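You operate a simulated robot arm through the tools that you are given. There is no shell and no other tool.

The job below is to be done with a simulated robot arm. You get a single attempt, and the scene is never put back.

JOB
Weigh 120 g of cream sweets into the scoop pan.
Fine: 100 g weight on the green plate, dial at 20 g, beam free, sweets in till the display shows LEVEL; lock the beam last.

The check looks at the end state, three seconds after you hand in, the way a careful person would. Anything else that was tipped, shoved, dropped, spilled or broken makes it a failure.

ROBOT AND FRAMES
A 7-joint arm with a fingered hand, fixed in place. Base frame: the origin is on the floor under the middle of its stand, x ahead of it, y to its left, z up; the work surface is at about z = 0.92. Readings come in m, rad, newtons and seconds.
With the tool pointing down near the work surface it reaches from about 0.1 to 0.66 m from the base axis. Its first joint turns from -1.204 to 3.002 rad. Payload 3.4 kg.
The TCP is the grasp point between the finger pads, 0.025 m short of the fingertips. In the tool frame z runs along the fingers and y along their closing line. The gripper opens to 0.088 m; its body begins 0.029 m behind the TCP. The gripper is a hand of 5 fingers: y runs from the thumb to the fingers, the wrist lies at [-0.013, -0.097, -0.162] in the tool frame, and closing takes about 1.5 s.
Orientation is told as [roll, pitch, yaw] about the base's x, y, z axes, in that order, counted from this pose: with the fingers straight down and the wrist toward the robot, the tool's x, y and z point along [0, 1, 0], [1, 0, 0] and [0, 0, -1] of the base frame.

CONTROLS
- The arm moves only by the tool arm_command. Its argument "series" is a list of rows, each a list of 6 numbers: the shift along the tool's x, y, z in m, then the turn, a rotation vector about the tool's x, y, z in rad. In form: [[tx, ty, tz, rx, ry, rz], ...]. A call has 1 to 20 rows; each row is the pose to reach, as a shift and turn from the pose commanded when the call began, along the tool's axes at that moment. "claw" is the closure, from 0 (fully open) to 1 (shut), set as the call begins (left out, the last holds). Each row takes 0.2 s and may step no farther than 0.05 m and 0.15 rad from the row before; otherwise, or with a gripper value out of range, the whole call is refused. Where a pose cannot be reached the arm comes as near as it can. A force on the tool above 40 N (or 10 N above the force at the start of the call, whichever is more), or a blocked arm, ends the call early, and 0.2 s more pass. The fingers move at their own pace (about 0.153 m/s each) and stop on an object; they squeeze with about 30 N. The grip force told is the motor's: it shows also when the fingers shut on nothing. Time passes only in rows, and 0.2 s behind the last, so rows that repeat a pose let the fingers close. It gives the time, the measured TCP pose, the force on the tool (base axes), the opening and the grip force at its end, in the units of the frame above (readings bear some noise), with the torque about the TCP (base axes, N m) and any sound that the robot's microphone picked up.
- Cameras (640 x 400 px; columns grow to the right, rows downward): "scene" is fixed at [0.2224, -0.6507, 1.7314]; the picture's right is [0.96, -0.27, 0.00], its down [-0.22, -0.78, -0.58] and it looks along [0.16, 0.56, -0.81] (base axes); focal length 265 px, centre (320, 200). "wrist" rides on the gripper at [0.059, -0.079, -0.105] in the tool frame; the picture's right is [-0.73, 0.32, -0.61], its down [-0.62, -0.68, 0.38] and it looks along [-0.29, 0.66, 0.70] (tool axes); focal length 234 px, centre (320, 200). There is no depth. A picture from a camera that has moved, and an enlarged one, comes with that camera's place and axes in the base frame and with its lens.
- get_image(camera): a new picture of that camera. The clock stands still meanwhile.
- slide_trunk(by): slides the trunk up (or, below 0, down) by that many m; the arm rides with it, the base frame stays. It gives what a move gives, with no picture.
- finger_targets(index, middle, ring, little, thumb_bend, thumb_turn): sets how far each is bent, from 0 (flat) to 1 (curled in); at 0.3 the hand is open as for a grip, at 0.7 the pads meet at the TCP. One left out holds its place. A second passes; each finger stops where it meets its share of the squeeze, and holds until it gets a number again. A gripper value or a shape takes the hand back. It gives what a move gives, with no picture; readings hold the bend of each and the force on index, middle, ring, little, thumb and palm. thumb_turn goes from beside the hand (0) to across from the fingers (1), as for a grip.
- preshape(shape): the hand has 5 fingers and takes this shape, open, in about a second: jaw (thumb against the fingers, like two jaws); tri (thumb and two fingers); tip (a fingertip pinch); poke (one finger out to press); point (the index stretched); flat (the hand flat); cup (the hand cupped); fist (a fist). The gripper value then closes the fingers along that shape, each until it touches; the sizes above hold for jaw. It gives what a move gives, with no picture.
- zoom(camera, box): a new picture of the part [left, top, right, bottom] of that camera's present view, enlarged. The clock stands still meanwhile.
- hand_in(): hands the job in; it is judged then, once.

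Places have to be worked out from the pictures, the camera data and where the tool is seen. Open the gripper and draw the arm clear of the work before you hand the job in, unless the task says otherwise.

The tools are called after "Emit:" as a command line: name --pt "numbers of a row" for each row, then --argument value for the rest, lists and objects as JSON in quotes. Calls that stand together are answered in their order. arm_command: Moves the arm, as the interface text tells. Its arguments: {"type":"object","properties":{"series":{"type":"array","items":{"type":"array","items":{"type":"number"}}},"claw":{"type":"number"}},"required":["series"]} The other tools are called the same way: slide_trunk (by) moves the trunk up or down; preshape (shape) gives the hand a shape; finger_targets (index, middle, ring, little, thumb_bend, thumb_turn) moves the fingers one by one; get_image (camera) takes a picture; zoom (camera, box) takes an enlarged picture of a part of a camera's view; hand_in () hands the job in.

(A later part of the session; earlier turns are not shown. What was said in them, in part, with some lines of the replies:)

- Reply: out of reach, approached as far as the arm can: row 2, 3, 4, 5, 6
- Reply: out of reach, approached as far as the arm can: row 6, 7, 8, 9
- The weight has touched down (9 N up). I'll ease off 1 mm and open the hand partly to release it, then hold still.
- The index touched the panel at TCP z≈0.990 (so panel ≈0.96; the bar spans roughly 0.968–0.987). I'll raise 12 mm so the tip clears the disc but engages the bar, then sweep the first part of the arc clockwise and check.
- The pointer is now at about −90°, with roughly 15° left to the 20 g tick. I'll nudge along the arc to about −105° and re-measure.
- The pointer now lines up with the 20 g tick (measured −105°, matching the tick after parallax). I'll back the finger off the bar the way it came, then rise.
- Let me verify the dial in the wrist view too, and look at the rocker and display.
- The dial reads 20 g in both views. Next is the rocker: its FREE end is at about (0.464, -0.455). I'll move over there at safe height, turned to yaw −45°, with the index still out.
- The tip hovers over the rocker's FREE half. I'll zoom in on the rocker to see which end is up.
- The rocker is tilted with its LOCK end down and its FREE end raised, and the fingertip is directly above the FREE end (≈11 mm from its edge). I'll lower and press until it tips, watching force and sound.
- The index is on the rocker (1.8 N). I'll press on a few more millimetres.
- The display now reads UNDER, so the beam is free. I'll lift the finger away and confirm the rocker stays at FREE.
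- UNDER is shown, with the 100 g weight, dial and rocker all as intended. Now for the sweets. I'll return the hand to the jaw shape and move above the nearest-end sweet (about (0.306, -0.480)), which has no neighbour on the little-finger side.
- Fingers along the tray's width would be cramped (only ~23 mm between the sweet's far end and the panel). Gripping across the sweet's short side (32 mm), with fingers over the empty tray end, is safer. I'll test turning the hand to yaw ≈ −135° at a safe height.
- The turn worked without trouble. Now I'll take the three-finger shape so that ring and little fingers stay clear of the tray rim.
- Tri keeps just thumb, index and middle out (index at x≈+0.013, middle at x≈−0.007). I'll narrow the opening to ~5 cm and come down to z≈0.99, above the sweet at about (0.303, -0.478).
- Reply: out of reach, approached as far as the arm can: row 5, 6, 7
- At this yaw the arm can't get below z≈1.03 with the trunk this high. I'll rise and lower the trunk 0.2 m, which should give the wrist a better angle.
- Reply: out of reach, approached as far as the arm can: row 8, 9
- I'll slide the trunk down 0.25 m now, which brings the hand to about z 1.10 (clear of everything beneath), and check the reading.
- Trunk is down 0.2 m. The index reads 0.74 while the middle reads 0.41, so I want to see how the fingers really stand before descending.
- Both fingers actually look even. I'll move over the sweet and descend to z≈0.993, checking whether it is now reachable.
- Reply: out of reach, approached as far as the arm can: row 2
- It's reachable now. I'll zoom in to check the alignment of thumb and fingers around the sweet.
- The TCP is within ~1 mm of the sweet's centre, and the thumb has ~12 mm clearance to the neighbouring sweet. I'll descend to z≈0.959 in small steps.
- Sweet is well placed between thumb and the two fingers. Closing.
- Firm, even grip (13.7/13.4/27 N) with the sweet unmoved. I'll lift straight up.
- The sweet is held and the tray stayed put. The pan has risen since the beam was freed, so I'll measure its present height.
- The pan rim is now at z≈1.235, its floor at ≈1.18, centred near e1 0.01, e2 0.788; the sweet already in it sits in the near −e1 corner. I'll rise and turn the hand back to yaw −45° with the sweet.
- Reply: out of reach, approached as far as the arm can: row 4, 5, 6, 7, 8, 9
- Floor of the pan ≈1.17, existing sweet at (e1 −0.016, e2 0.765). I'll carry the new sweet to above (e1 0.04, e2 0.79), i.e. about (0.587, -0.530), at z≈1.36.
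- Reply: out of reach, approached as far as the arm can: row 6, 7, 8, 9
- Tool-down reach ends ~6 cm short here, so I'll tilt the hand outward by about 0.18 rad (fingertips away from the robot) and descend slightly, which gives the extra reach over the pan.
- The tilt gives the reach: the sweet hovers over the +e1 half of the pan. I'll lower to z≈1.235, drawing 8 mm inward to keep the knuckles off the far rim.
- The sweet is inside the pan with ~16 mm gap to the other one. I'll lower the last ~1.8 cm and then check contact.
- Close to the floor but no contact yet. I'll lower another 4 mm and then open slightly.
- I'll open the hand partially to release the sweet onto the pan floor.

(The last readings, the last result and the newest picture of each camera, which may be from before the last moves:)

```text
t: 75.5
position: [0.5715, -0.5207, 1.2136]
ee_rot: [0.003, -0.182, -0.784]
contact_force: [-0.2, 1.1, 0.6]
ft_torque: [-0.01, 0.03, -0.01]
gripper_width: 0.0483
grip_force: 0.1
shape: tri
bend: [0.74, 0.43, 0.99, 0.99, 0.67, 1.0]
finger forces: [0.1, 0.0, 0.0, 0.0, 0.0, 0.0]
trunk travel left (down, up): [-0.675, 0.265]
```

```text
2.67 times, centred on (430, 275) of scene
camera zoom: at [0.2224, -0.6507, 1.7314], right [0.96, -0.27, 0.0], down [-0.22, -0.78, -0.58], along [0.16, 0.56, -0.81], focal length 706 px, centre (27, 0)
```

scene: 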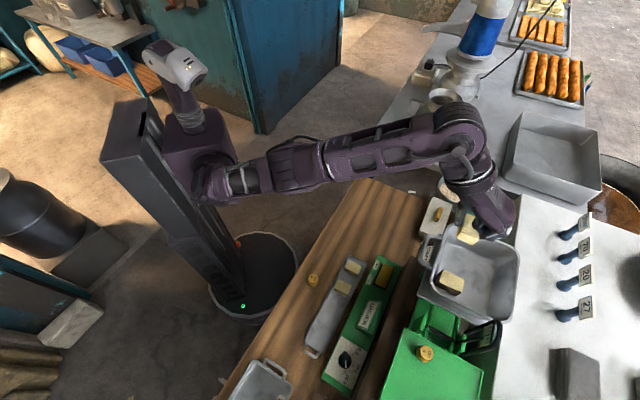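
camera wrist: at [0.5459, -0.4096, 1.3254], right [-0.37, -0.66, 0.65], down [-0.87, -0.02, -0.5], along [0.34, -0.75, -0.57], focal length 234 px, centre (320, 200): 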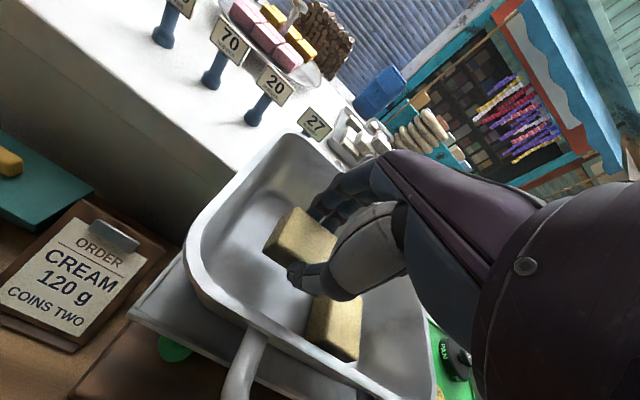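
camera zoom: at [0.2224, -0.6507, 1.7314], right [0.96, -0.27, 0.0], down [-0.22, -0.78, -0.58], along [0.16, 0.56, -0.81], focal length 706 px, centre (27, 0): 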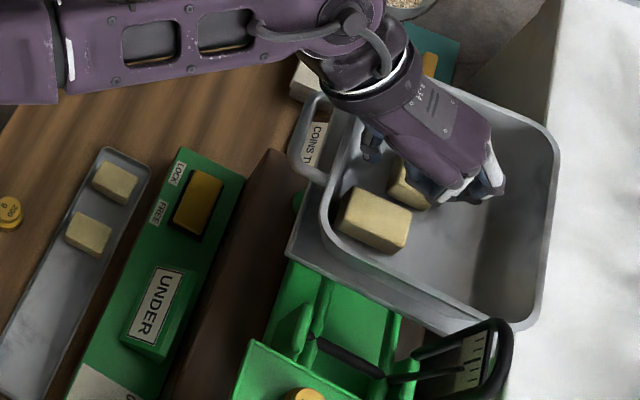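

Released; both sweets lie in the pan. I'll rise straight up and look at the display.

Emit:
arm_command --pt "0 0.0009 -0.0049 0 0 0" --pt "0 0.0027 -0.0147 0 0 0" --pt "0 0.0064 -0.0344 0 0 0" --pt "0 0.011 -0.059 0 0 0" --pt "0 0.0165 -0.0885 0 0 0" --pt "0 0.022 -0.118 0 0 0" --pt "0 0.022 -0.118 0 0 0"

Emit:
get_image --camera "wrist"

Emit:
zoom --camera "scene" --box '[340, 200, 520, 350]'

```text
t: 77.1
position: [0.5715, -0.5212, 1.3338]
ee_rot: [0.001, -0.181, -0.784]
contact_force: [-0.6, 0.3, -0.2]
ft_torque: [-0.03, 0.01, 0.01]
gripper_width: 0.0481
grip_force: 0.1
shape: tri
bend: [0.74, 0.43, 0.99, 0.99, 0.67, 1.0]
finger forces: [0.0, 0.0, 0.0, 0.1, 0.0, 0.0]
trunk travel left (down, up): [-0.675, 0.265]
```

```text
taken
camera wrist: at [0.5444, -0.4108, 1.423], right [-0.37, -0.66, 0.65], down [-0.87, -0.02, -0.5], along [0.34, -0.75, -0.57], focal length 234 px, centre (320, 200)
```

wrist: 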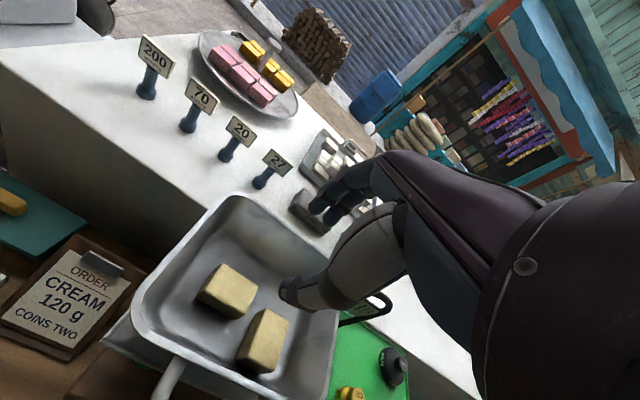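

```text
2.67 times, centred on (430, 275) of scene
camera zoom: at [0.2224, -0.6507, 1.7314], right [0.96, -0.27, 0.0], down [-0.22, -0.78, -0.58], along [0.16, 0.56, -0.81], focal length 706 px, centre (27, 0)
```

zoom: 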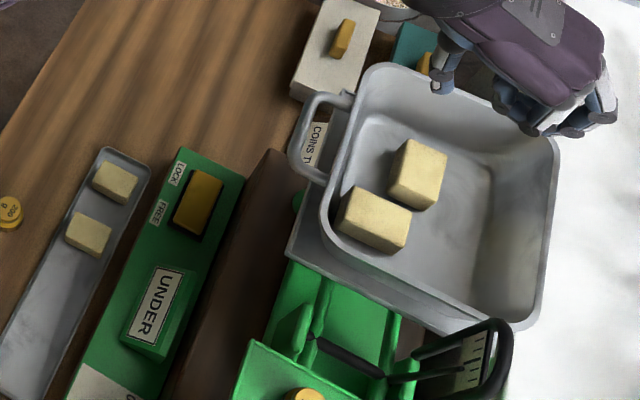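

Two sweets still read UNDER. I'll go back for the next one: retract over the tray and level the hand first.

Emit:
arm_command --pt "-0.015 -0.035 -0.0014 0.03 0 0" --pt "-0.03 -0.07 -0.0027 0.06 0 0" --pt "-0.045 -0.105 -0.0041 0.09 0 0" --pt "-0.061 -0.141 -0.0055 0.12 0 0" --pt "-0.076 -0.176 -0.0068 0.15 0 0" --pt "-0.091 -0.2112 -0.0082 0.181 0 0" --pt "-0.091 -0.2112 -0.0082 0.181 0 0"

Emit:
get_image --camera "wrist"

```text
t: 78.7
position: [0.3593, -0.4397, 1.303]
ee_rot: [0.0, 0.002, -0.785]
contact_force: [0.4, -0.4, 0.9]
ft_torque: [-0.04, -0.02, -0.03]
gripper_width: 0.0482
grip_force: 0.0
shape: tri
bend: [0.74, 0.42, 0.99, 0.99, 0.67, 1.0]
finger forces: [0.1, 0.1, 0.0, 0.0, 0.0, 0.0]
trunk travel left (down, up): [-0.675, 0.265]
```

```text
taken
camera wrist: at [0.3453, -0.3422, 1.4099], right [-0.28, -0.74, 0.61], down [-0.92, 0.04, -0.38], along [0.26, -0.67, -0.7], focal length 234 px, centre (320, 200)
```

wrist: 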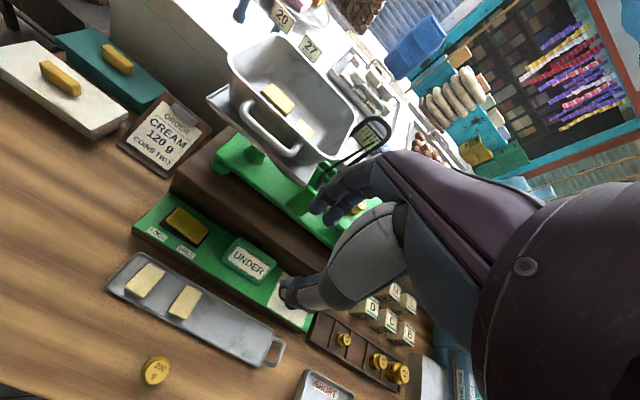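

Next sweet measured at about (0.352, -0.430). I'll turn to yaw −135° while lowering to z≈1.15.

Emit:
arm_command --pt "0.0018 -0.012 0.01 0 0 0.14" --pt "0.0018 -0.012 0.025 0 0 0.28" --pt "0.0018 -0.012 0.04 0 0 0.42" --pt "0.0018 -0.012 0.055 0 0 0.56" --pt "0.0018 -0.012 0.07 0 0 0.7" --pt "0.0018 -0.012 0.085 0 0 0.84" --pt "0.0018 -0.012 0.1 0 0 0.98" --pt "0.0018 -0.012 0.115 0 0 1.12" --pt "0.0018 -0.012 0.13 0 0 1.26" --pt "0.0018 -0.012 0.145 0 0 1.4" --pt "0.0018 -0.012 0.15 0 0 1.5" --pt "0.0018 -0.012 0.15 0 0 1.571" --pt "0.0018 -0.012 0.15 0 0 1.571"

Emit:
zoom --camera "wrist" --box '[100, 130, 400, 400]'

Emit:
get_image --camera "scene"

```text
t: 81.5
position: [0.3414, -0.4404, 1.1218]
ee_rot: [0.004, 0.005, -2.356]
contact_force: [0.4, -0.1, -0.3]
ft_torque: [-0.01, -0.04, 0.0]
gripper_width: 0.048
grip_force: 0.1
shape: tri
bend: [0.74, 0.42, 0.99, 0.99, 0.67, 1.0]
finger forces: [0.0, 0.1, 0.0, 0.1, 0.1, 0.1]
out of reach, approached as far as the arm can: row 8, 9, 10, 11, 12, 13
trunk travel left (down, up): [-0.675, 0.265]
```

```text
1.48 times, centred on (250, 265) of wrist
camera zoom: at [0.4401, -0.4266, 1.2267], right [-0.74, 0.28, 0.6], down [0.04, 0.92, -0.38], along [-0.67, -0.26, -0.7], focal length 347 px, centre (424, 104)
```

zoom: 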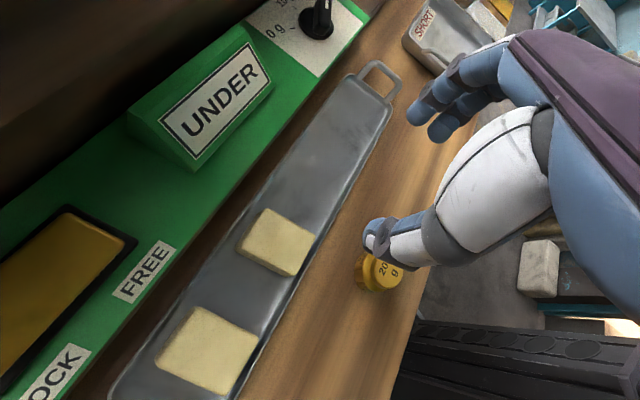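

```text
taken
```

scene: 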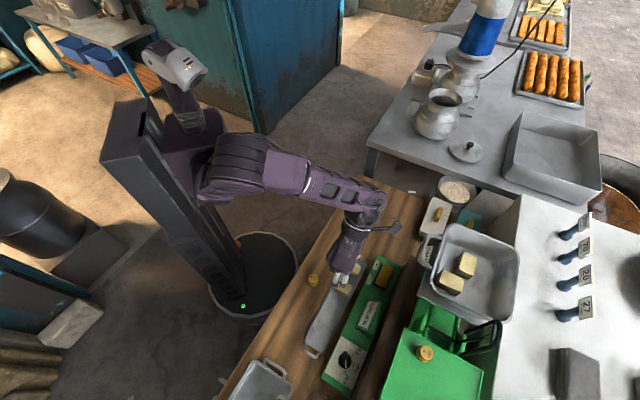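

It stopped ~1.5 cm off horizontally at this height, as before; lower down it should reach. I'll descend to z≈0.995 while correcting.

Emit:
arm_command --pt "0 -0.003 0.03 0 0 0" --pt "0 -0.007 0.06 0 0 0" --pt "0 -0.011 0.09 0 0 0" --pt "0 -0.015 0.11 0 0 0" --pt "0 -0.015 0.127 0 0 0" --pt "0 -0.015 0.127 0 0 0"

Emit:
zoom --camera "wrist" --box '[180, 150, 400, 340]'

Emit:
zoom --camera "scene" --box '[310, 240, 400, 330]'

```text
t: 82.9
position: [0.3522, -0.4306, 0.9942]
ee_rot: [0.0, 0.001, -2.358]
contact_force: [0.0, -0.2, -0.2]
ft_torque: [-0.01, 0.01, 0.02]
gripper_width: 0.0482
grip_force: 0.2
shape: tri
bend: [0.74, 0.42, 0.99, 0.99, 0.67, 1.0]
finger forces: [0.0, 0.0, 0.1, 0.0, 0.2, 0.0]
trunk travel left (down, up): [-0.675, 0.265]
```

```text
2.11 times, centred on (290, 245) of wrist
camera zoom: at [0.4498, -0.4148, 1.1001], right [-0.74, 0.28, 0.61], down [0.04, 0.92, -0.38], along [-0.67, -0.26, -0.7], focal length 493 px, centre (383, 105)
```

zoom: 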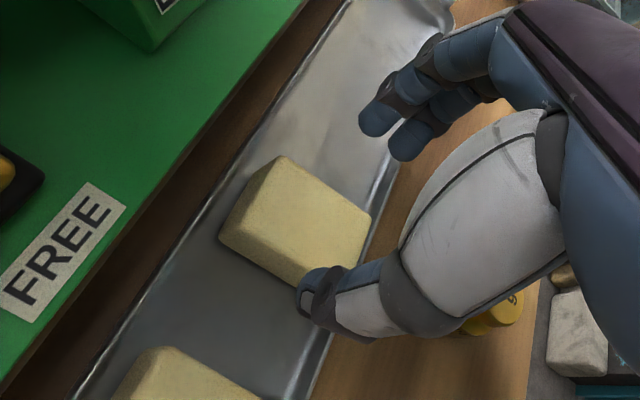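

```text
4.44 times, centred on (355, 285) of scene
camera zoom: at [0.2224, -0.6507, 1.7314], right [0.96, -0.27, 0.0], down [-0.22, -0.78, -0.58], along [0.16, 0.56, -0.81], focal length 1178 px, centre (164, -178)
```

zoom: 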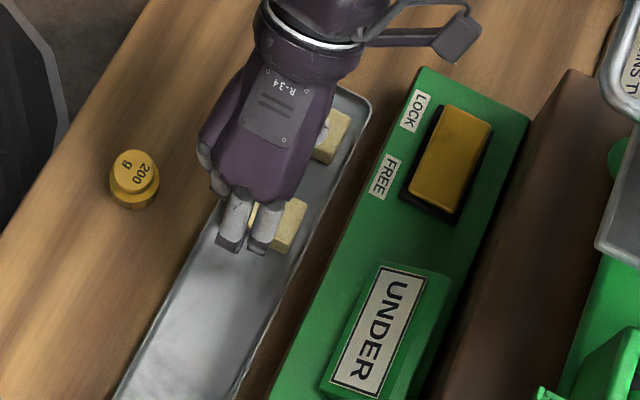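

The TCP is within 1 mm of this sweet's centre, with ~12 mm thumb clearance to the next sweet. I'll descend to z≈0.960 and close.

Emit:
arm_command --pt "0 0 0.01 0 0 0" --pt "0 0 0.02 0 0 0" --pt "0 0 0.028 0 0 0" --pt "0 0 0.0345 0 0 0" --pt "0 0 0.0345 0 0 0"

Emit:
arm_command --pt "0 0 0 0 0 0" --pt "0 0 0 0 0 0" --pt "0 0 0 0 0 0" --pt "0 0 0 0 0 0" --pt "0 0 0 0 0 0" --pt "0 0 0 0 0 0" --claw 1

Emit:
zoom --camera "wrist" --box '[180, 150, 400, 340]'

```text
t: 84.1
position: [0.3506, -0.4309, 0.9599]
ee_rot: [0.001, 0.001, -2.355]
contact_force: [-0.1, -0.6, 0.1]
ft_torque: [0.03, 0.05, -0.03]
gripper_width: 0.0481
grip_force: 0.2
shape: tri
bend: [0.74, 0.42, 0.99, 0.99, 0.67, 1.0]
finger forces: [0.0, 0.0, 0.0, 0.0, 0.0, 0.1]
trunk travel left (down, up): [-0.675, 0.265]
```

```text
t: 85.5
position: [0.3516, -0.4296, 0.9601]
ee_rot: [0.001, 0.001, -2.357]
contact_force: [0.9, 0.1, 1.1]
ft_torque: [-0.01, 0.01, 0.0]
gripper_width: 0.0266
grip_force: 30.3
shape: tri
bend: [0.74, 0.54, 1.0, 1.0, 0.74, 1.0]
finger forces: [13.7, 13.3, 0.0, 0.0, 27.0, 0.0]
trunk travel left (down, up): [-0.675, 0.265]
```

```text
2.11 times, centred on (290, 245) of wrist
camera zoom: at [0.4495, -0.4157, 1.0654], right [-0.74, 0.28, 0.61], down [0.04, 0.92, -0.38], along [-0.67, -0.26, -0.7], focal length 493 px, centre (383, 105)
```

zoom: 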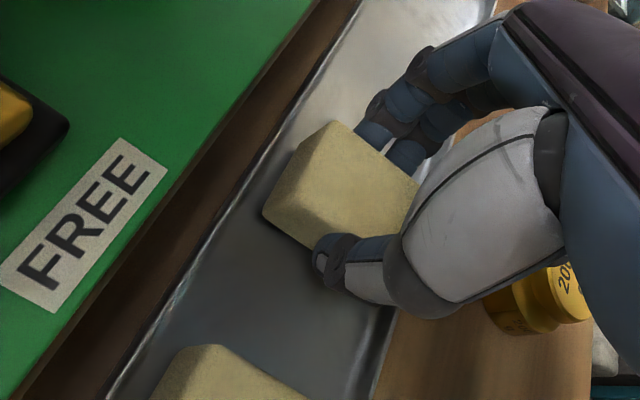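

Same firm grip. Lifting straight up.

Emit:
arm_command --pt "0 0 -0.005 0 0 0" --pt "0 0 -0.015 0 0 0" --pt "0 0 -0.035 0 0 0" --pt "0 0 -0.065 0 0 0" --pt "0 0 -0.1 0 0 0" --pt "0 0 -0.13 0 0 0" --pt "0 0 -0.13 0 0 0"

Emit:
get_image --camera "wrist"

Emit:
zoom --camera "scene" --box '[280, 230, 440, 380]'

```text
t: 87.1
position: [0.3524, -0.4312, 1.0897]
ee_rot: [0.001, 0.001, -2.358]
contact_force: [-0.2, -0.6, -0.4]
ft_torque: [0.04, -0.01, 0.0]
gripper_width: 0.0267
grip_force: 30.1
shape: tri
bend: [0.74, 0.54, 1.0, 1.0, 0.74, 1.0]
finger forces: [13.6, 13.4, 0.0, 0.0, 27.1, 0.0]
trunk travel left (down, up): [-0.675, 0.265]
```

```text
taken
camera wrist: at [0.4496, -0.417, 1.1952], right [-0.74, 0.28, 0.61], down [0.04, 0.92, -0.38], along [-0.67, -0.26, -0.7], focal length 234 px, centre (320, 200)
```

wrist: 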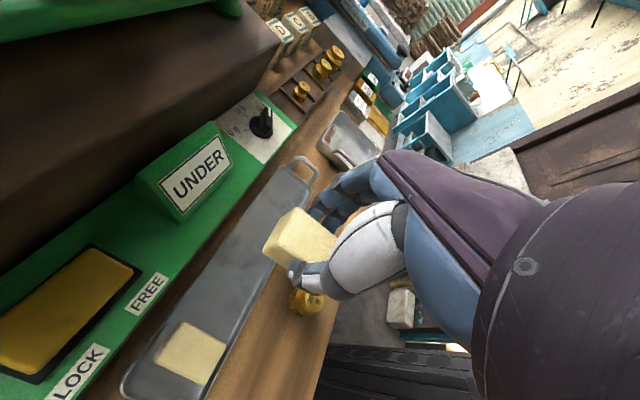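

```text
2.67 times, centred on (360, 305) of scene
camera zoom: at [0.2224, -0.6507, 1.7314], right [0.96, -0.27, 0.0], down [-0.22, -0.78, -0.58], along [0.16, 0.56, -0.81], focal length 706 px, centre (213, -80)
```

zoom: 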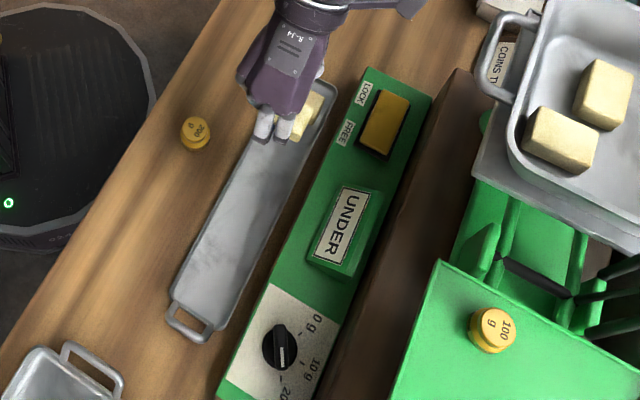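

Now raise and turn back to yaw −45° as before.

Emit:
arm_command --pt "0 0 -0.03 0 0 -0.1" --pt "0 0 -0.065 0 0 -0.24" --pt "0 0 -0.1 0 0 -0.38" --pt "0 0 -0.135 0 0 -0.52" --pt "0 0 -0.17 0 0 -0.66" --pt "0 0 -0.2 0 0 -0.8" --pt "0 0 -0.23 0 0 -0.94" --pt "0 0 -0.25 0 0 -1.08" --pt "0 0 -0.26 0 0 -1.22" --pt "0 0 -0.26 0 0 -1.36" --pt "0 0 -0.26 0 0 -1.5" --pt "0 0 -0.26 0 0 -1.571" --pt "0 0 -0.26 0 0 -1.571"

Emit:
zoom --camera "wrist" --box '[150, 0, 350, 200]'

Emit:
get_image --camera "scene"

```text
t: 89.9
position: [0.3522, -0.4311, 1.3506]
ee_rot: [0.002, -0.003, -0.783]
contact_force: [0.6, 0.2, -0.3]
ft_torque: [0.02, -0.02, 0.0]
gripper_width: 0.0263
grip_force: 30.3
shape: tri
bend: [0.74, 0.54, 1.0, 1.0, 0.74, 1.0]
finger forces: [13.6, 13.4, 0.0, 0.0, 27.0, 0.0]
out of reach, approached as far as the arm can: row 2, 3, 4, 5, 6, 7, 8, 9
trunk travel left (down, up): [-0.675, 0.265]
```

```text
2.00 times, centred on (250, 100) of wrist
camera zoom: at [0.337, -0.3335, 1.456], right [-0.28, -0.74, 0.61], down [-0.92, 0.04, -0.38], along [0.26, -0.67, -0.7], focal length 468 px, centre (460, 400)
```

zoom: 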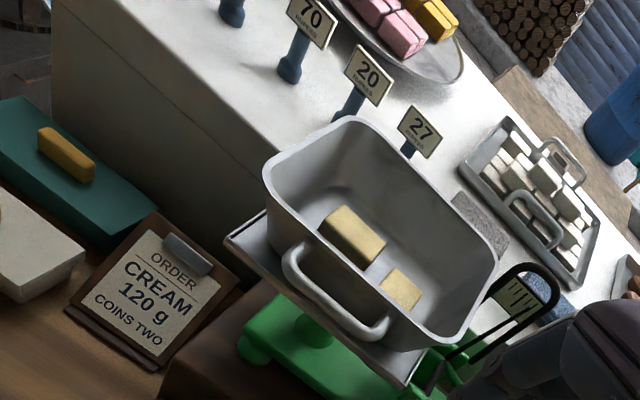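

```text
taken
```

scene: 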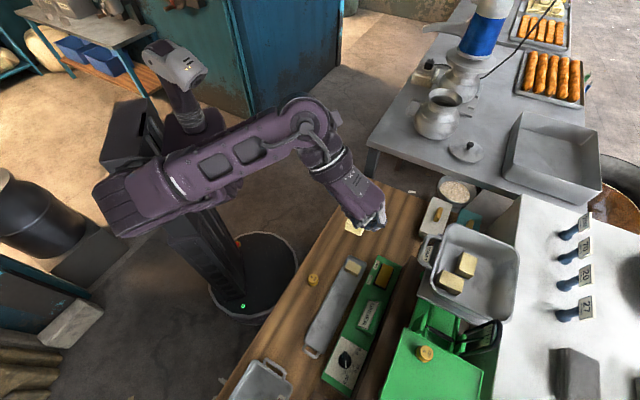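

The pan now has two sweets with a ~16 mm gap between them and little free floor the fingers can get into, so I'll lay this one across the tops of the two (centre e1 0.006, e2 0.775), where it will sit stably. First I carry it over the pan with a small outward tilt.

Emit:
arm_command --pt "0.0077 0.0273 0 -0.015 0 0" --pt "0.0153 0.0546 0 -0.03 0 0" --pt "0.023 0.0818 0.005 -0.045 0 0" --pt "0.0307 0.1091 0.01 -0.06 0 0" --pt "0.0383 0.1364 0.02 -0.08 0 0" --pt "0.046 0.1637 0.03 -0.1 0 0" --pt "0.0537 0.1909 0.04 -0.12 0 0" --pt "0.0613 0.2182 0.05 -0.13 0 0" --pt "0.0613 0.2182 0.05 -0.13 0 0"

Emit:
get_image --camera "wrist"

Emit:
zoom --camera "scene" --box '[340, 190, 520, 340]'

```text
t: 91.9
position: [0.5468, -0.5399, 1.3008]
ee_rot: [0.003, -0.13, -0.784]
contact_force: [-0.4, 0.1, -0.9]
ft_torque: [-0.01, 0.0, -0.01]
gripper_width: 0.0265
grip_force: 30.3
shape: tri
bend: [0.74, 0.54, 1.0, 1.0, 0.74, 1.0]
finger forces: [13.7, 13.4, 0.0, 0.1, 27.1, 0.0]
trunk travel left (down, up): [-0.675, 0.265]
```

```text
taken
camera wrist: at [0.5247, -0.4334, 1.3956], right [-0.34, -0.68, 0.64], down [-0.88, 0.0, -0.47], along [0.32, -0.73, -0.6], focal length 234 px, centre (320, 200)
```

wrist: 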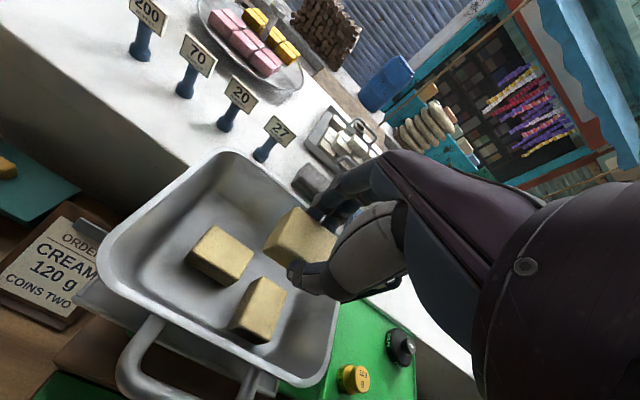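

```text
2.67 times, centred on (430, 265) of scene
camera zoom: at [0.2224, -0.6507, 1.7314], right [0.96, -0.27, 0.0], down [-0.22, -0.78, -0.58], along [0.16, 0.56, -0.81], focal length 706 px, centre (27, 27)
```

zoom: 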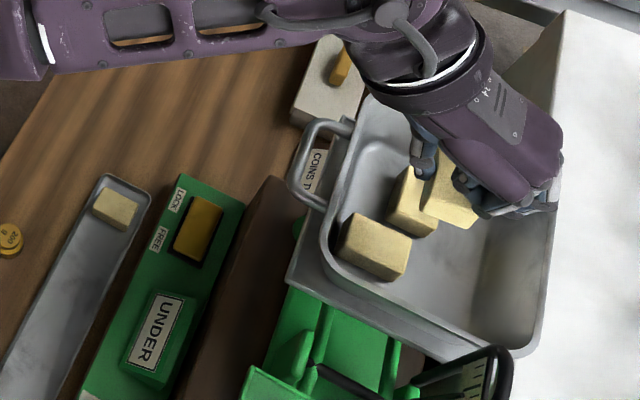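

The held sweet is lined up over the gap between the two. I'll lower to z≈1.245 and look.

Emit:
arm_command --pt "0 -0.001 0.014 0 0 0" --pt "0 -0.0021 0.028 0 0 0" --pt "0 -0.0032 0.042 0 0 0" --pt "0 -0.0043 0.0559 0 0 0" --pt "0 -0.0043 0.0559 0 0 0"

Emit:
zoom --camera "wrist" --box '[160, 130, 420, 390]'

Emit:
zoom --camera "scene" --box '[420, 200, 520, 300]'

```text
t: 93.1
position: [0.5507, -0.544, 1.2432]
ee_rot: [0.001, -0.132, -0.785]
contact_force: [0.1, -0.1, -0.5]
ft_torque: [0.02, -0.02, -0.01]
gripper_width: 0.0266
grip_force: 29.5
shape: tri
bend: [0.74, 0.54, 1.0, 1.0, 0.74, 1.0]
finger forces: [13.7, 13.4, 0.1, 0.1, 27.1, 0.0]
trunk travel left (down, up): [-0.675, 0.265]
```

```text
1.54 times, centred on (290, 260) of wrist
camera zoom: at [0.5283, -0.4362, 1.3384], right [-0.34, -0.68, 0.64], down [-0.88, 0.0, -0.47], along [0.32, -0.73, -0.6], focal length 360 px, centre (366, 108)
```

zoom: 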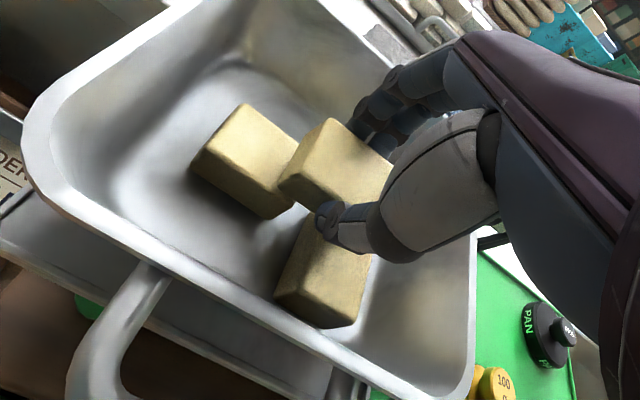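

```text
4.00 times, centred on (470, 250) of scene
camera zoom: at [0.2224, -0.6507, 1.7314], right [0.96, -0.27, 0.0], down [-0.22, -0.78, -0.58], along [0.16, 0.56, -0.81], focal length 1060 px, centre (-280, 0)
```

zoom: 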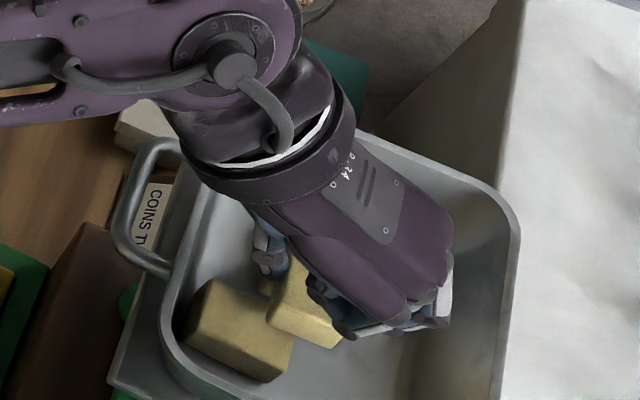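

Lined up across both sweets with about a centimetre to go. I'll lower 8 mm more and check the force.

Emit:
arm_command --pt "0 -0.0005 0.004 0 0 0" --pt "0 -0.001 0.0079 0 0 0" --pt "0 -0.001 0.0079 0 0 0"

Emit:
zoom --camera "wrist" --box '[160, 130, 420, 390]'

Emit:
zoom --camera "scene" --box '[420, 200, 520, 300]'

```text
t: 93.9
position: [0.5519, -0.5436, 1.2357]
ee_rot: [0.0, -0.132, -0.785]
contact_force: [0.4, -0.1, 0.4]
ft_torque: [-0.02, -0.02, 0.01]
gripper_width: 0.0264
grip_force: 29.8
shape: tri
bend: [0.74, 0.54, 1.0, 1.0, 0.74, 1.0]
finger forces: [13.7, 13.3, 0.1, 0.0, 27.2, 0.1]
trunk travel left (down, up): [-0.675, 0.265]
```

```text
1.54 times, centred on (290, 260) of wrist
camera zoom: at [0.5279, -0.4368, 1.3301], right [-0.34, -0.68, 0.64], down [-0.88, 0.0, -0.47], along [0.32, -0.73, -0.6], focal length 360 px, centre (366, 108)
```

zoom: 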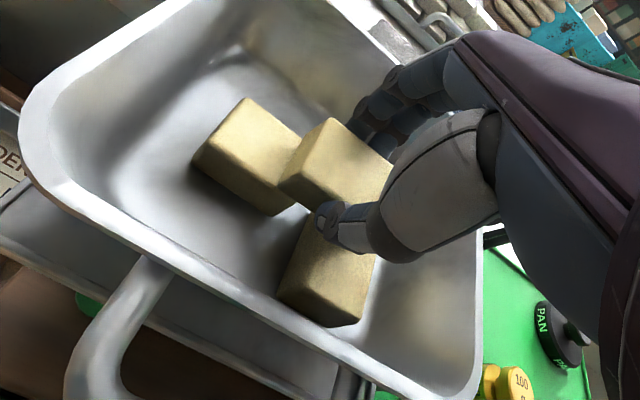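

```text
4.00 times, centred on (470, 250) of scene
camera zoom: at [0.2224, -0.6507, 1.7314], right [0.96, -0.27, 0.0], down [-0.22, -0.78, -0.58], along [0.16, 0.56, -0.81], focal length 1060 px, centre (-280, 0)
```

zoom: 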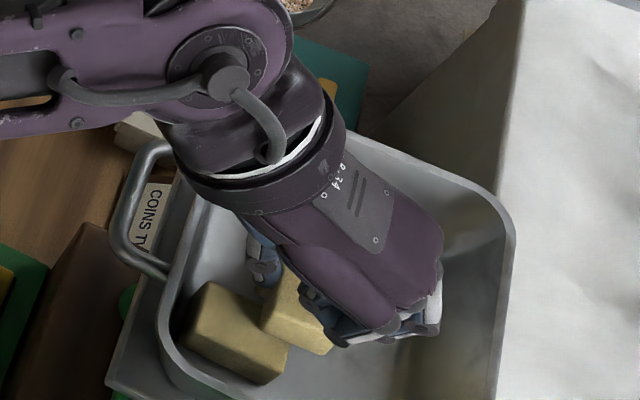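

There's a hint of contact (≈+1 N). I'll release with a partial opening and check how it sits.

Emit:
arm_command --pt "0 0 0 0 0 0" --pt "0 0 0 0 0 0" --pt "0 0 0 0 0 0" --pt "0 0 0 0 0 0" --pt "0 0 0 0 0 0" --claw 0.5

Emit:
zoom --camera "wrist" --box '[160, 130, 420, 390]'

Emit:
zoom --camera "scene" --box '[340, 200, 520, 350]'

```text
t: 95.1
position: [0.552, -0.5438, 1.2367]
ee_rot: [0.001, -0.13, -0.785]
contact_force: [-0.1, -0.5, 0.3]
ft_torque: [0.0, 0.01, 0.03]
gripper_width: 0.0437
grip_force: 0.1
shape: tri
bend: [0.74, 0.45, 0.99, 0.99, 0.7, 1.0]
finger forces: [0.0, 0.0, 0.0, 0.0, 0.0, 0.0]
trunk travel left (down, up): [-0.675, 0.265]
```

```text
1.54 times, centred on (290, 260) of wrist
camera zoom: at [0.5279, -0.4368, 1.3302], right [-0.34, -0.68, 0.64], down [-0.88, 0.0, -0.47], along [0.32, -0.73, -0.6], focal length 360 px, centre (366, 108)
```

zoom: 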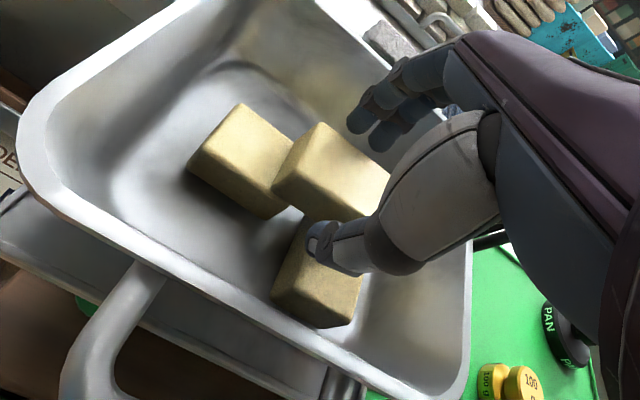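

```text
2.67 times, centred on (430, 275) of scene
camera zoom: at [0.2224, -0.6507, 1.7314], right [0.96, -0.27, 0.0], down [-0.22, -0.78, -0.58], along [0.16, 0.56, -0.81], focal length 706 px, centre (27, 0)
```

zoom: 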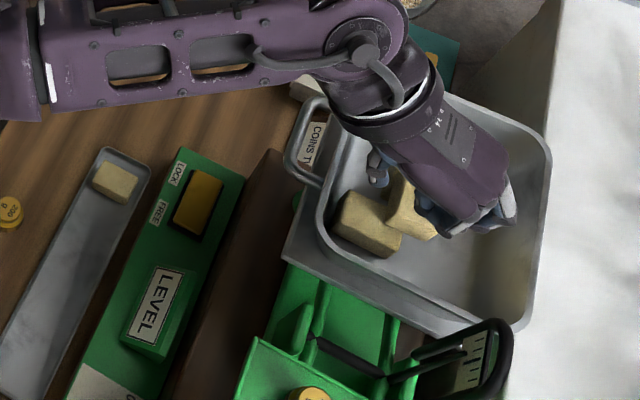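

The display reads LEVEL: three sweets make 120 g. I'll raise the hand straight up slowly without touching the pan.

Emit:
arm_command --pt "0 0.0006 -0.005 0 0 0" --pt "0 0.0016 -0.012 0 0 0" --pt "0 0.0033 -0.025 0 0 0" --pt "0 0.0058 -0.045 0 0 0" --pt "0 0.0091 -0.07 0 0 0" --pt "0 0.013 -0.1 0 0 0" --pt "0 0.013 -0.1 0 0 0"

Emit:
get_image --camera "wrist"

Emit:
zoom --camera "scene" --box '[340, 200, 520, 350]'

```text
t: 96.7
position: [0.5469, -0.5414, 1.3319]
ee_rot: [0.001, -0.129, -0.783]
contact_force: [0.2, -0.9, 0.3]
ft_torque: [0.01, -0.01, 0.01]
gripper_width: 0.0437
grip_force: 0.1
shape: tri
bend: [0.74, 0.45, 0.99, 0.99, 0.7, 1.0]
finger forces: [0.1, 0.0, 0.1, 0.0, 0.1, 0.1]
out of reach, approached as far as the arm can: row 6, 7
trunk travel left (down, up): [-0.675, 0.265]
```

```text
taken
camera wrist: at [0.5241, -0.4347, 1.4262], right [-0.34, -0.69, 0.64], down [-0.88, 0.0, -0.47], along [0.32, -0.73, -0.61], focal length 234 px, centre (320, 200)
```

wrist: 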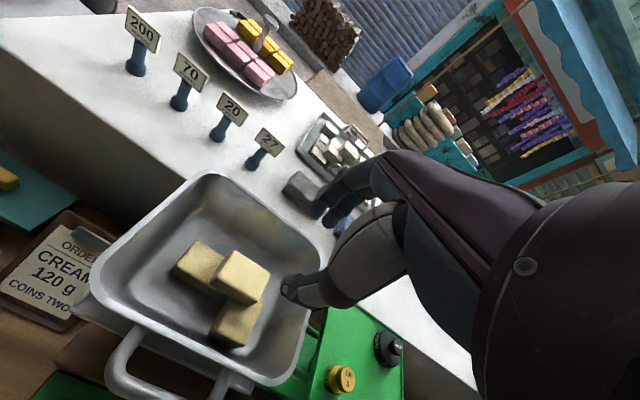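

```text
2.67 times, centred on (430, 275) of scene
camera zoom: at [0.2224, -0.6507, 1.7314], right [0.96, -0.27, 0.0], down [-0.22, -0.78, -0.58], along [0.16, 0.56, -0.81], focal length 706 px, centre (27, 0)
```

zoom: 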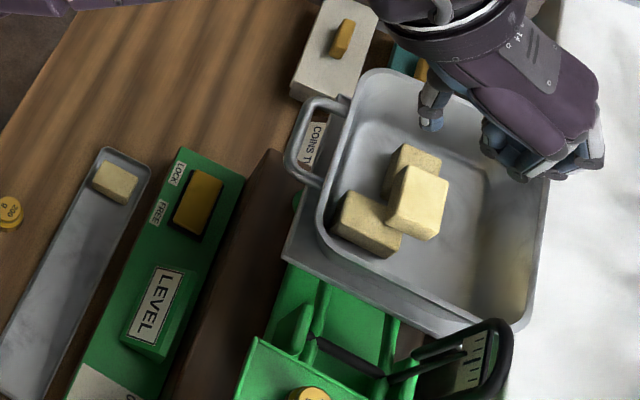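

LEVEL holds, and the third sweet rests squarely across the other two. Now I'll retract and level the hand toward the rocker to lock the beam.

Emit:
arm_command --pt "0.0064 -0.0288 0.0013 0.0215 0 0" --pt "0.0129 -0.0576 0.0026 0.043 0 0" --pt "0.0193 -0.0864 0.004 0.0645 0 0" --pt "0.0257 -0.1151 0.0053 0.086 0 0" --pt "0.0322 -0.1439 0.0066 0.1075 0 0" --pt "0.0386 -0.1727 0.0079 0.129 0 0" --pt "0.0386 -0.1727 0.0079 0.129 0 0"

Emit:
finger_targets --index 0.42 --middle 1.0 --ring 1.0 --little 1.0 --thumb_bend 1.0 --thumb_turn 1.0

Emit:
get_image --camera "wrist"

Emit:
get_image --camera "scene"

```text
t: 98.3
position: [0.4545, -0.3926, 1.3004]
ee_rot: [0.003, -0.002, -0.786]
contact_force: [0.4, -0.9, 0.5]
ft_torque: [-0.02, 0.0, -0.04]
gripper_width: 0.0435
grip_force: 0.1
shape: tri
bend: [0.74, 0.45, 0.99, 0.99, 0.7, 1.0]
finger forces: [0.1, 0.1, 0.1, 0.0, 0.0, 0.1]
trunk travel left (down, up): [-0.675, 0.265]
```

```text
t: 99.3
position: [0.4554, -0.3928, 1.3005]
ee_rot: [0.001, -0.003, -0.784]
contact_force: [0.4, -0.8, -0.6]
ft_torque: [-0.02, -0.01, -0.02]
gripper_width: 0.0148
grip_force: 0.1
shape: fingers
bend: [0.39, 1.0, 1.0, 1.0, 0.95, 1.0]
finger forces: [0.0, 0.0, 0.0, 0.0, 0.1, 0.0]
trunk travel left (down, up): [-0.675, 0.265]
```

```text
taken
camera wrist: at [0.4404, -0.2946, 1.4059], right [-0.29, -0.74, 0.61], down [-0.92, 0.04, -0.39], along [0.26, -0.67, -0.7], focal length 234 px, centre (320, 200)
```

wrist: 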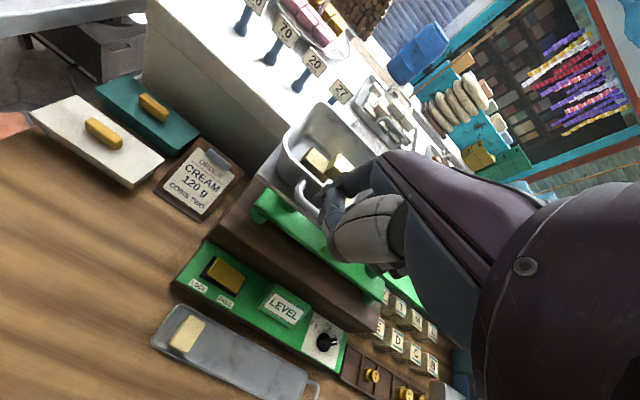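

```text
taken
```

scene: 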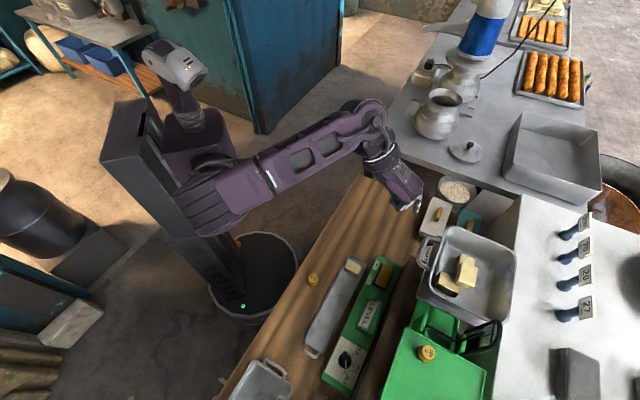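

LEVEL remains on the display. With only the index out (0.39), I'll descend to hover above the rocker's LOCK end.

Emit:
arm_command --pt "0 0 0.045 0 0 0" --pt "0 0 0.09 0 0 0" --pt "0 0 0.135 0 0 0" --pt "0 0 0.18 0 0 0" --pt "0 0 0.22 0 0 0" --pt "0 0 0.245 0 0 0" --pt "0 0 0.245 0 0 0"

Emit:
zoom --camera "wrist" --box '[180, 140, 350, 290]'

Emit:
zoom --camera "scene" --box '[360, 230, 430, 300]'

```text
t: 100.9
position: [0.4547, -0.3921, 1.0573]
ee_rot: [0.002, -0.002, -0.785]
contact_force: [0.7, -0.9, -0.6]
ft_torque: [-0.01, 0.0, 0.03]
gripper_width: 0.015
grip_force: 0.1
shape: fingers
bend: [0.39, 1.0, 1.0, 1.0, 0.95, 1.0]
finger forces: [0.0, 0.1, 0.1, 0.0, 0.1, 0.0]
trunk travel left (down, up): [-0.675, 0.265]
```

```text
2.67 times, centred on (265, 215) of wrist
camera zoom: at [0.4413, -0.2949, 1.1631], right [-0.29, -0.74, 0.61], down [-0.92, 0.04, -0.39], along [0.26, -0.67, -0.69], focal length 624 px, centre (467, 160)
```

zoom: 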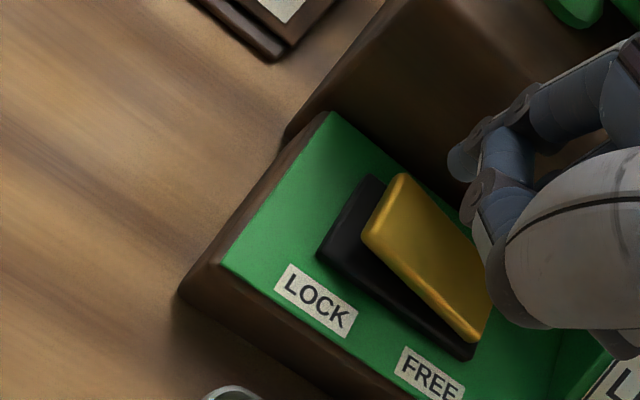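

```text
5.71 times, centred on (395, 265) of scene
camera zoom: at [0.2224, -0.6507, 1.7314], right [0.96, -0.27, 0.0], down [-0.22, -0.78, -0.58], along [0.16, 0.56, -0.81], focal length 1514 px, centre (-109, -171)
```

zoom: 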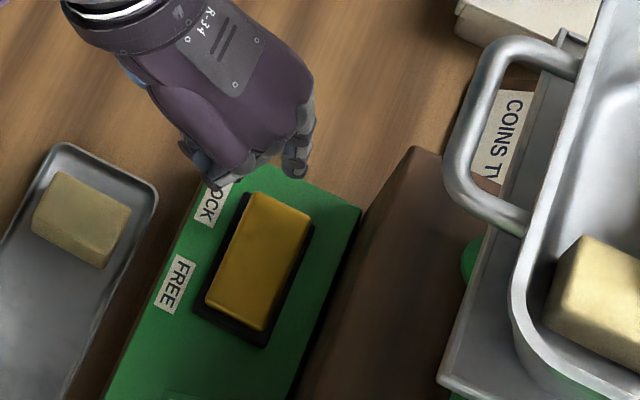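

The rocker's LOCK end is raised, and the fingertip is above it near its edge. I'll shift 7 mm toward the centre and lower to contact.

Emit:
arm_command --pt "-0.007 0.001 0 0 0 0" --pt "-0.007 0.001 0.012 0 0 0" --pt "-0.007 0.001 0.024 0 0 0" --pt "-0.007 0.001 0.034 0 0 0" --pt "-0.007 0.001 0.036 0 0 0"

Emit:
zoom --camera "scene" --box '[360, 230, 430, 300]'

```text
t: 102.1
position: [0.4532, -0.3998, 1.0207]
ee_rot: [0.004, -0.003, -0.785]
contact_force: [-0.3, 0.1, -0.5]
ft_torque: [-0.01, -0.02, 0.0]
gripper_width: 0.0148
grip_force: 0.0
shape: fingers
bend: [0.39, 1.0, 1.0, 1.0, 0.95, 1.0]
finger forces: [0.0, 0.0, 0.0, 0.0, 0.0, 0.0]
trunk travel left (down, up): [-0.675, 0.265]
```

```text
5.71 times, centred on (395, 265) of scene
camera zoom: at [0.2224, -0.6507, 1.7314], right [0.96, -0.27, 0.0], down [-0.22, -0.78, -0.58], along [0.16, 0.56, -0.81], focal length 1514 px, centre (-109, -171)
```

zoom: 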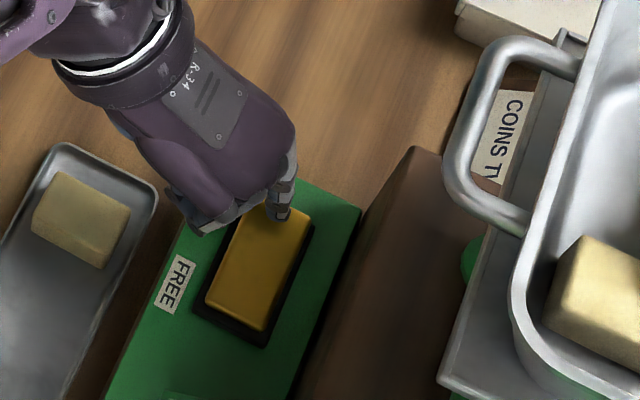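

The fingertip is right on the rocker's LOCK end. I'll press down in small steps until it tips.

Emit:
arm_command --pt "0 0 0.002 0 0 0" --pt "0 0 0.004 0 0 0" --pt "0 0 0.006 0 0 0" --pt "0 0 0.008 0 0 0"

Emit:
arm_command --pt "0 0 0.0015 0 0 0" --pt "0 0 0.003 0 0 0" --pt "0 0 0.0045 0 0 0"

Emit:
zoom --camera "scene" --box '[340, 220, 460, 340]'

```text
t: 103.1
position: [0.4516, -0.3981, 1.0113]
ee_rot: [0.001, 0.001, -0.786]
contact_force: [0.1, 0.3, -0.5]
ft_torque: [0.01, 0.0, 0.0]
gripper_width: 0.0151
grip_force: 0.0
shape: fingers
bend: [0.39, 1.0, 1.0, 1.0, 0.95, 1.0]
finger forces: [0.1, 0.0, 0.1, 0.0, 0.1, 0.0]
trunk travel left (down, up): [-0.675, 0.265]
```

```text
t: 103.9
position: [0.4509, -0.3988, 1.0077]
ee_rot: [0.001, -0.001, -0.786]
contact_force: [-0.3, -0.6, 0.2]
ft_torque: [-0.02, -0.03, 0.04]
gripper_width: 0.0149
grip_force: 0.5
shape: fingers
bend: [0.39, 1.0, 1.0, 1.0, 0.95, 1.0]
finger forces: [0.5, 0.0, 0.0, 0.0, 0.0, 0.0]
trunk travel left (down, up): [-0.675, 0.265]
```

```text
3.33 times, centred on (400, 280) of scene
camera zoom: at [0.2224, -0.6507, 1.7314], right [0.96, -0.27, 0.0], down [-0.22, -0.78, -0.58], along [0.16, 0.56, -0.81], focal length 883 px, centre (53, -67)
```

zoom: 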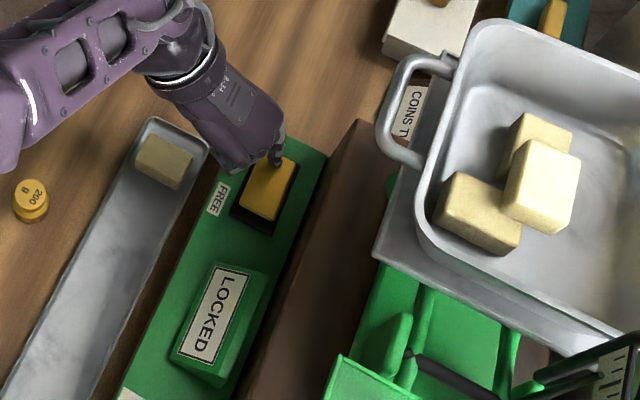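

The display has changed to LOCKED. I'll press a little further to be sure the rocker is fully home, then lift off.

Emit:
arm_command --pt "0 0 0.0015 0 0 0" --pt "0 0 0.003 0 0 0" --pt "0 0 0.0045 0 0 0"

Emit:
zoom --camera "scene" --box '[360, 230, 430, 300]'

```text
t: 104.7
position: [0.4503, -0.3965, 1.0071]
ee_rot: [0.002, -0.007, -0.785]
contact_force: [-1.7, 2.8, 13.9]
ft_torque: [-0.4, -0.44, -0.01]
gripper_width: 0.0158
grip_force: 7.1
shape: fingers
bend: [0.37, 1.0, 1.0, 1.0, 0.96, 1.0]
finger forces: [13.7, 0.0, 0.0, 0.0, 0.0, 0.0]
trunk travel left (down, up): [-0.675, 0.265]
```

```text
5.71 times, centred on (395, 265) of scene
camera zoom: at [0.2224, -0.6507, 1.7314], right [0.96, -0.27, 0.0], down [-0.22, -0.78, -0.58], along [0.16, 0.56, -0.81], focal length 1514 px, centre (-109, -171)
```

zoom: 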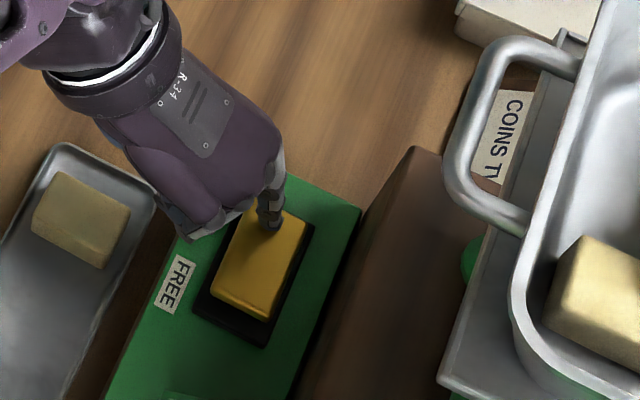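

The rocker is at its stop (14 N). I'll lift off straight up and draw the arm back toward the robot, clear of the work.

Emit:
arm_command --pt "0 0 -0.006 0 0 0" --pt "0 0 -0.02 0 0 0" --pt "0 0 -0.05 0 0 0" --pt "0 -0.01 -0.09 0 0 0" --pt "0 -0.03 -0.13 0 0 0" --pt "0 -0.06 -0.17 0 0 0" --pt "0 -0.09 -0.21 0 0 0" --pt "0 -0.12 -0.25 0 0 0" --pt "0 -0.15 -0.28 0 0 0" --pt "0 -0.15 -0.28 0 0 0"

Emit:
get_image --camera "scene"

Emit:
get_image --camera "wrist"

Emit:
zoom --camera "scene" --box '[290, 190, 530, 400]'

```text
t: 106.9
position: [0.3458, -0.2935, 1.2829]
ee_rot: [0.003, 0.0, -0.786]
contact_force: [-0.2, 0.0, 0.0]
ft_torque: [0.02, -0.01, 0.01]
gripper_width: 0.0157
grip_force: 0.1
shape: fingers
bend: [0.38, 1.0, 1.0, 1.0, 0.96, 1.0]
finger forces: [0.0, 0.0, 0.1, 0.1, 0.1, 0.0]
trunk travel left (down, up): [-0.675, 0.265]
```

```text
taken
```

scene: 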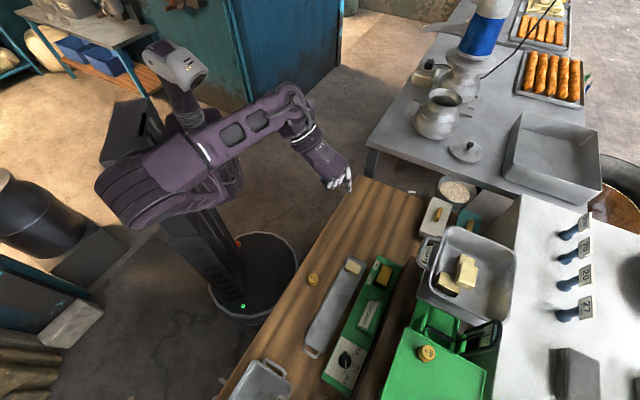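

```text
taken
camera wrist: at [0.3319, -0.196, 1.3884], right [-0.29, -0.74, 0.61], down [-0.92, 0.04, -0.38], along [0.26, -0.67, -0.7], focal length 234 px, centre (320, 200)
```

wrist: 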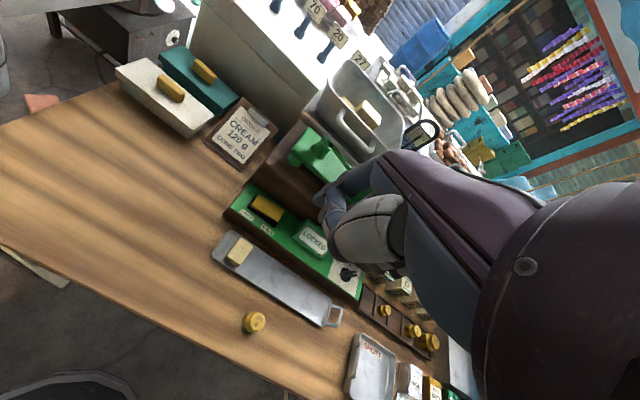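

```text
1.90 times, centred on (410, 295) of scene
camera zoom: at [0.2224, -0.6507, 1.7314], right [0.96, -0.27, 0.0], down [-0.22, -0.78, -0.58], along [0.16, 0.56, -0.81], focal length 505 px, centre (149, 19)
```

zoom: 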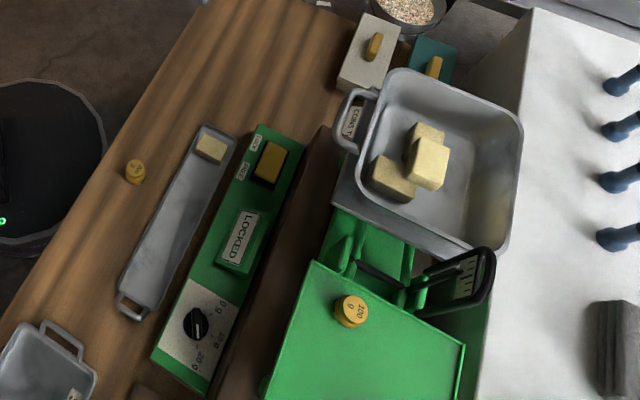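

Everything is as wanted. I'll open the hand, move it a bit further back, and do a last close check of dial, rocker and display.

Emit:
preshape --shape "jaw"

Emit:
arm_command --pt "0 -0.03 -0.015 0 0 0" --pt "0 -0.06 -0.03 0 0 0" --pt "0 -0.09 -0.045 0 0 0" --pt "0 -0.12 -0.06 0 0 0" --pt "0 -0.12 -0.06 0 0 0" --claw 0

Emit:
zoom --camera "scene" --box '[320, 240, 420, 400]'

Emit:
zoom --camera "scene" --box '[400, 200, 540, 400]'

Emit:
get_image --camera "wrist"

```text
t: 107.8
position: [0.3458, -0.2935, 1.2834]
ee_rot: [0.0, -0.003, -0.785]
contact_force: [-0.1, -0.2, -0.3]
ft_torque: [0.0, 0.0, -0.04]
gripper_width: 0.0877
grip_force: 0.1
shape: jaw
bend: [0.3, 0.3, 0.3, 0.3, 0.3, 0.98]
finger forces: [0.0, 0.1, 0.0, 0.0, 0.1, 0.0]
trunk travel left (down, up): [-0.675, 0.265]
```

```text
t: 109.0
position: [0.2871, -0.2421, 1.2897]
ee_rot: [0.004, -0.002, -0.781]
contact_force: [0.3, 0.1, 1.2]
ft_torque: [-0.01, 0.0, 0.01]
gripper_width: 0.0877
grip_force: 0.0
shape: jaw
bend: [0.3, 0.3, 0.3, 0.3, 0.3, 0.98]
finger forces: [0.0, 0.1, 0.1, 0.0, 0.0, 0.0]
out of reach, approached as far as the arm can: row 2, 3, 4, 5
trunk travel left (down, up): [-0.675, 0.265]
```

```text
2.50 times, centred on (370, 320) of scene
camera zoom: at [0.2224, -0.6507, 1.7314], right [0.96, -0.27, 0.0], down [-0.22, -0.78, -0.58], along [0.16, 0.56, -0.81], focal length 662 px, centre (195, -100)
```

zoom: 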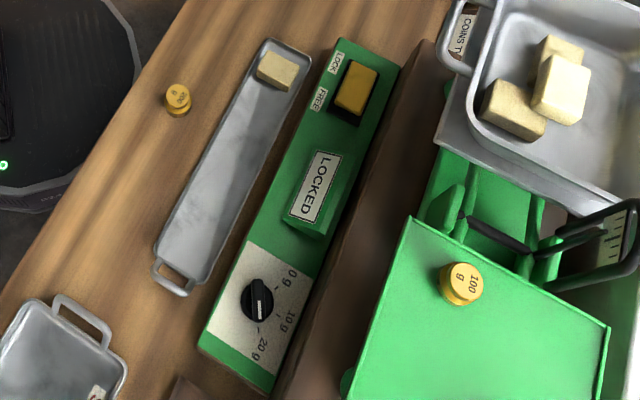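

```text
2.00 times, centred on (470, 300) of scene
camera zoom: at [0.2224, -0.6507, 1.7314], right [0.96, -0.27, 0.0], down [-0.22, -0.78, -0.58], along [0.16, 0.56, -0.81], focal length 530 px, centre (20, 0)
```

zoom: 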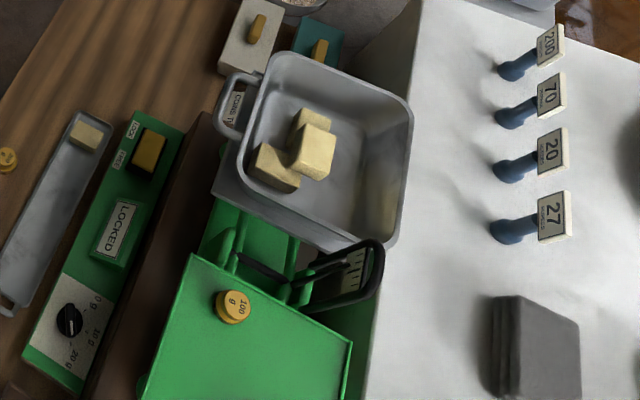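

```text
taken
camera wrist: at [0.2723, -0.1445, 1.3951], right [-0.29, -0.74, 0.6], down [-0.92, 0.04, -0.39], along [0.26, -0.67, -0.7], focal length 234 px, centre (320, 200)
```

wrist: 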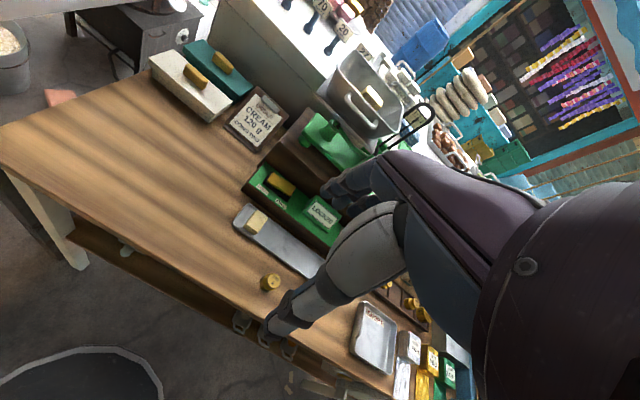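

Final state checks out: 100 g weight on the green plate, dial at 20 g, LEVEL reached with three cream sweets in the pan, then the display went to LOCKED. The spare sweet is still in the tray, the hand is open and the arm is clear, so I'm handing in.

Emit:
hand_in

```text
The job is handed in.
```

The job is handed in: 120 g of cream sweets is in the scoop pan and the beam is locked. I don't know the result of the check.

- **Weight and dial:** the 100 g weight stands on the green plate beside the PAN counterweight, and the dial points at 20 g.
- **Sweets:** with the beam free, two sweets read UNDER and the third brought it to LEVEL. One sweet was already in the pan, and I added two from the tray. The last one rests across the tops of the other two, because the free pan floor was too tight for the fingers. The fourth sweet is still in the tray.
- **Lock:** I locked the beam last, and the display reads LOCKED.

The final pictures showed nothing else tipped, moved or spilled. I opened the hand and drew the arm back before handing in. The trunk is still 0.2 m lower than it started, since I lowered it to reach the sweets.
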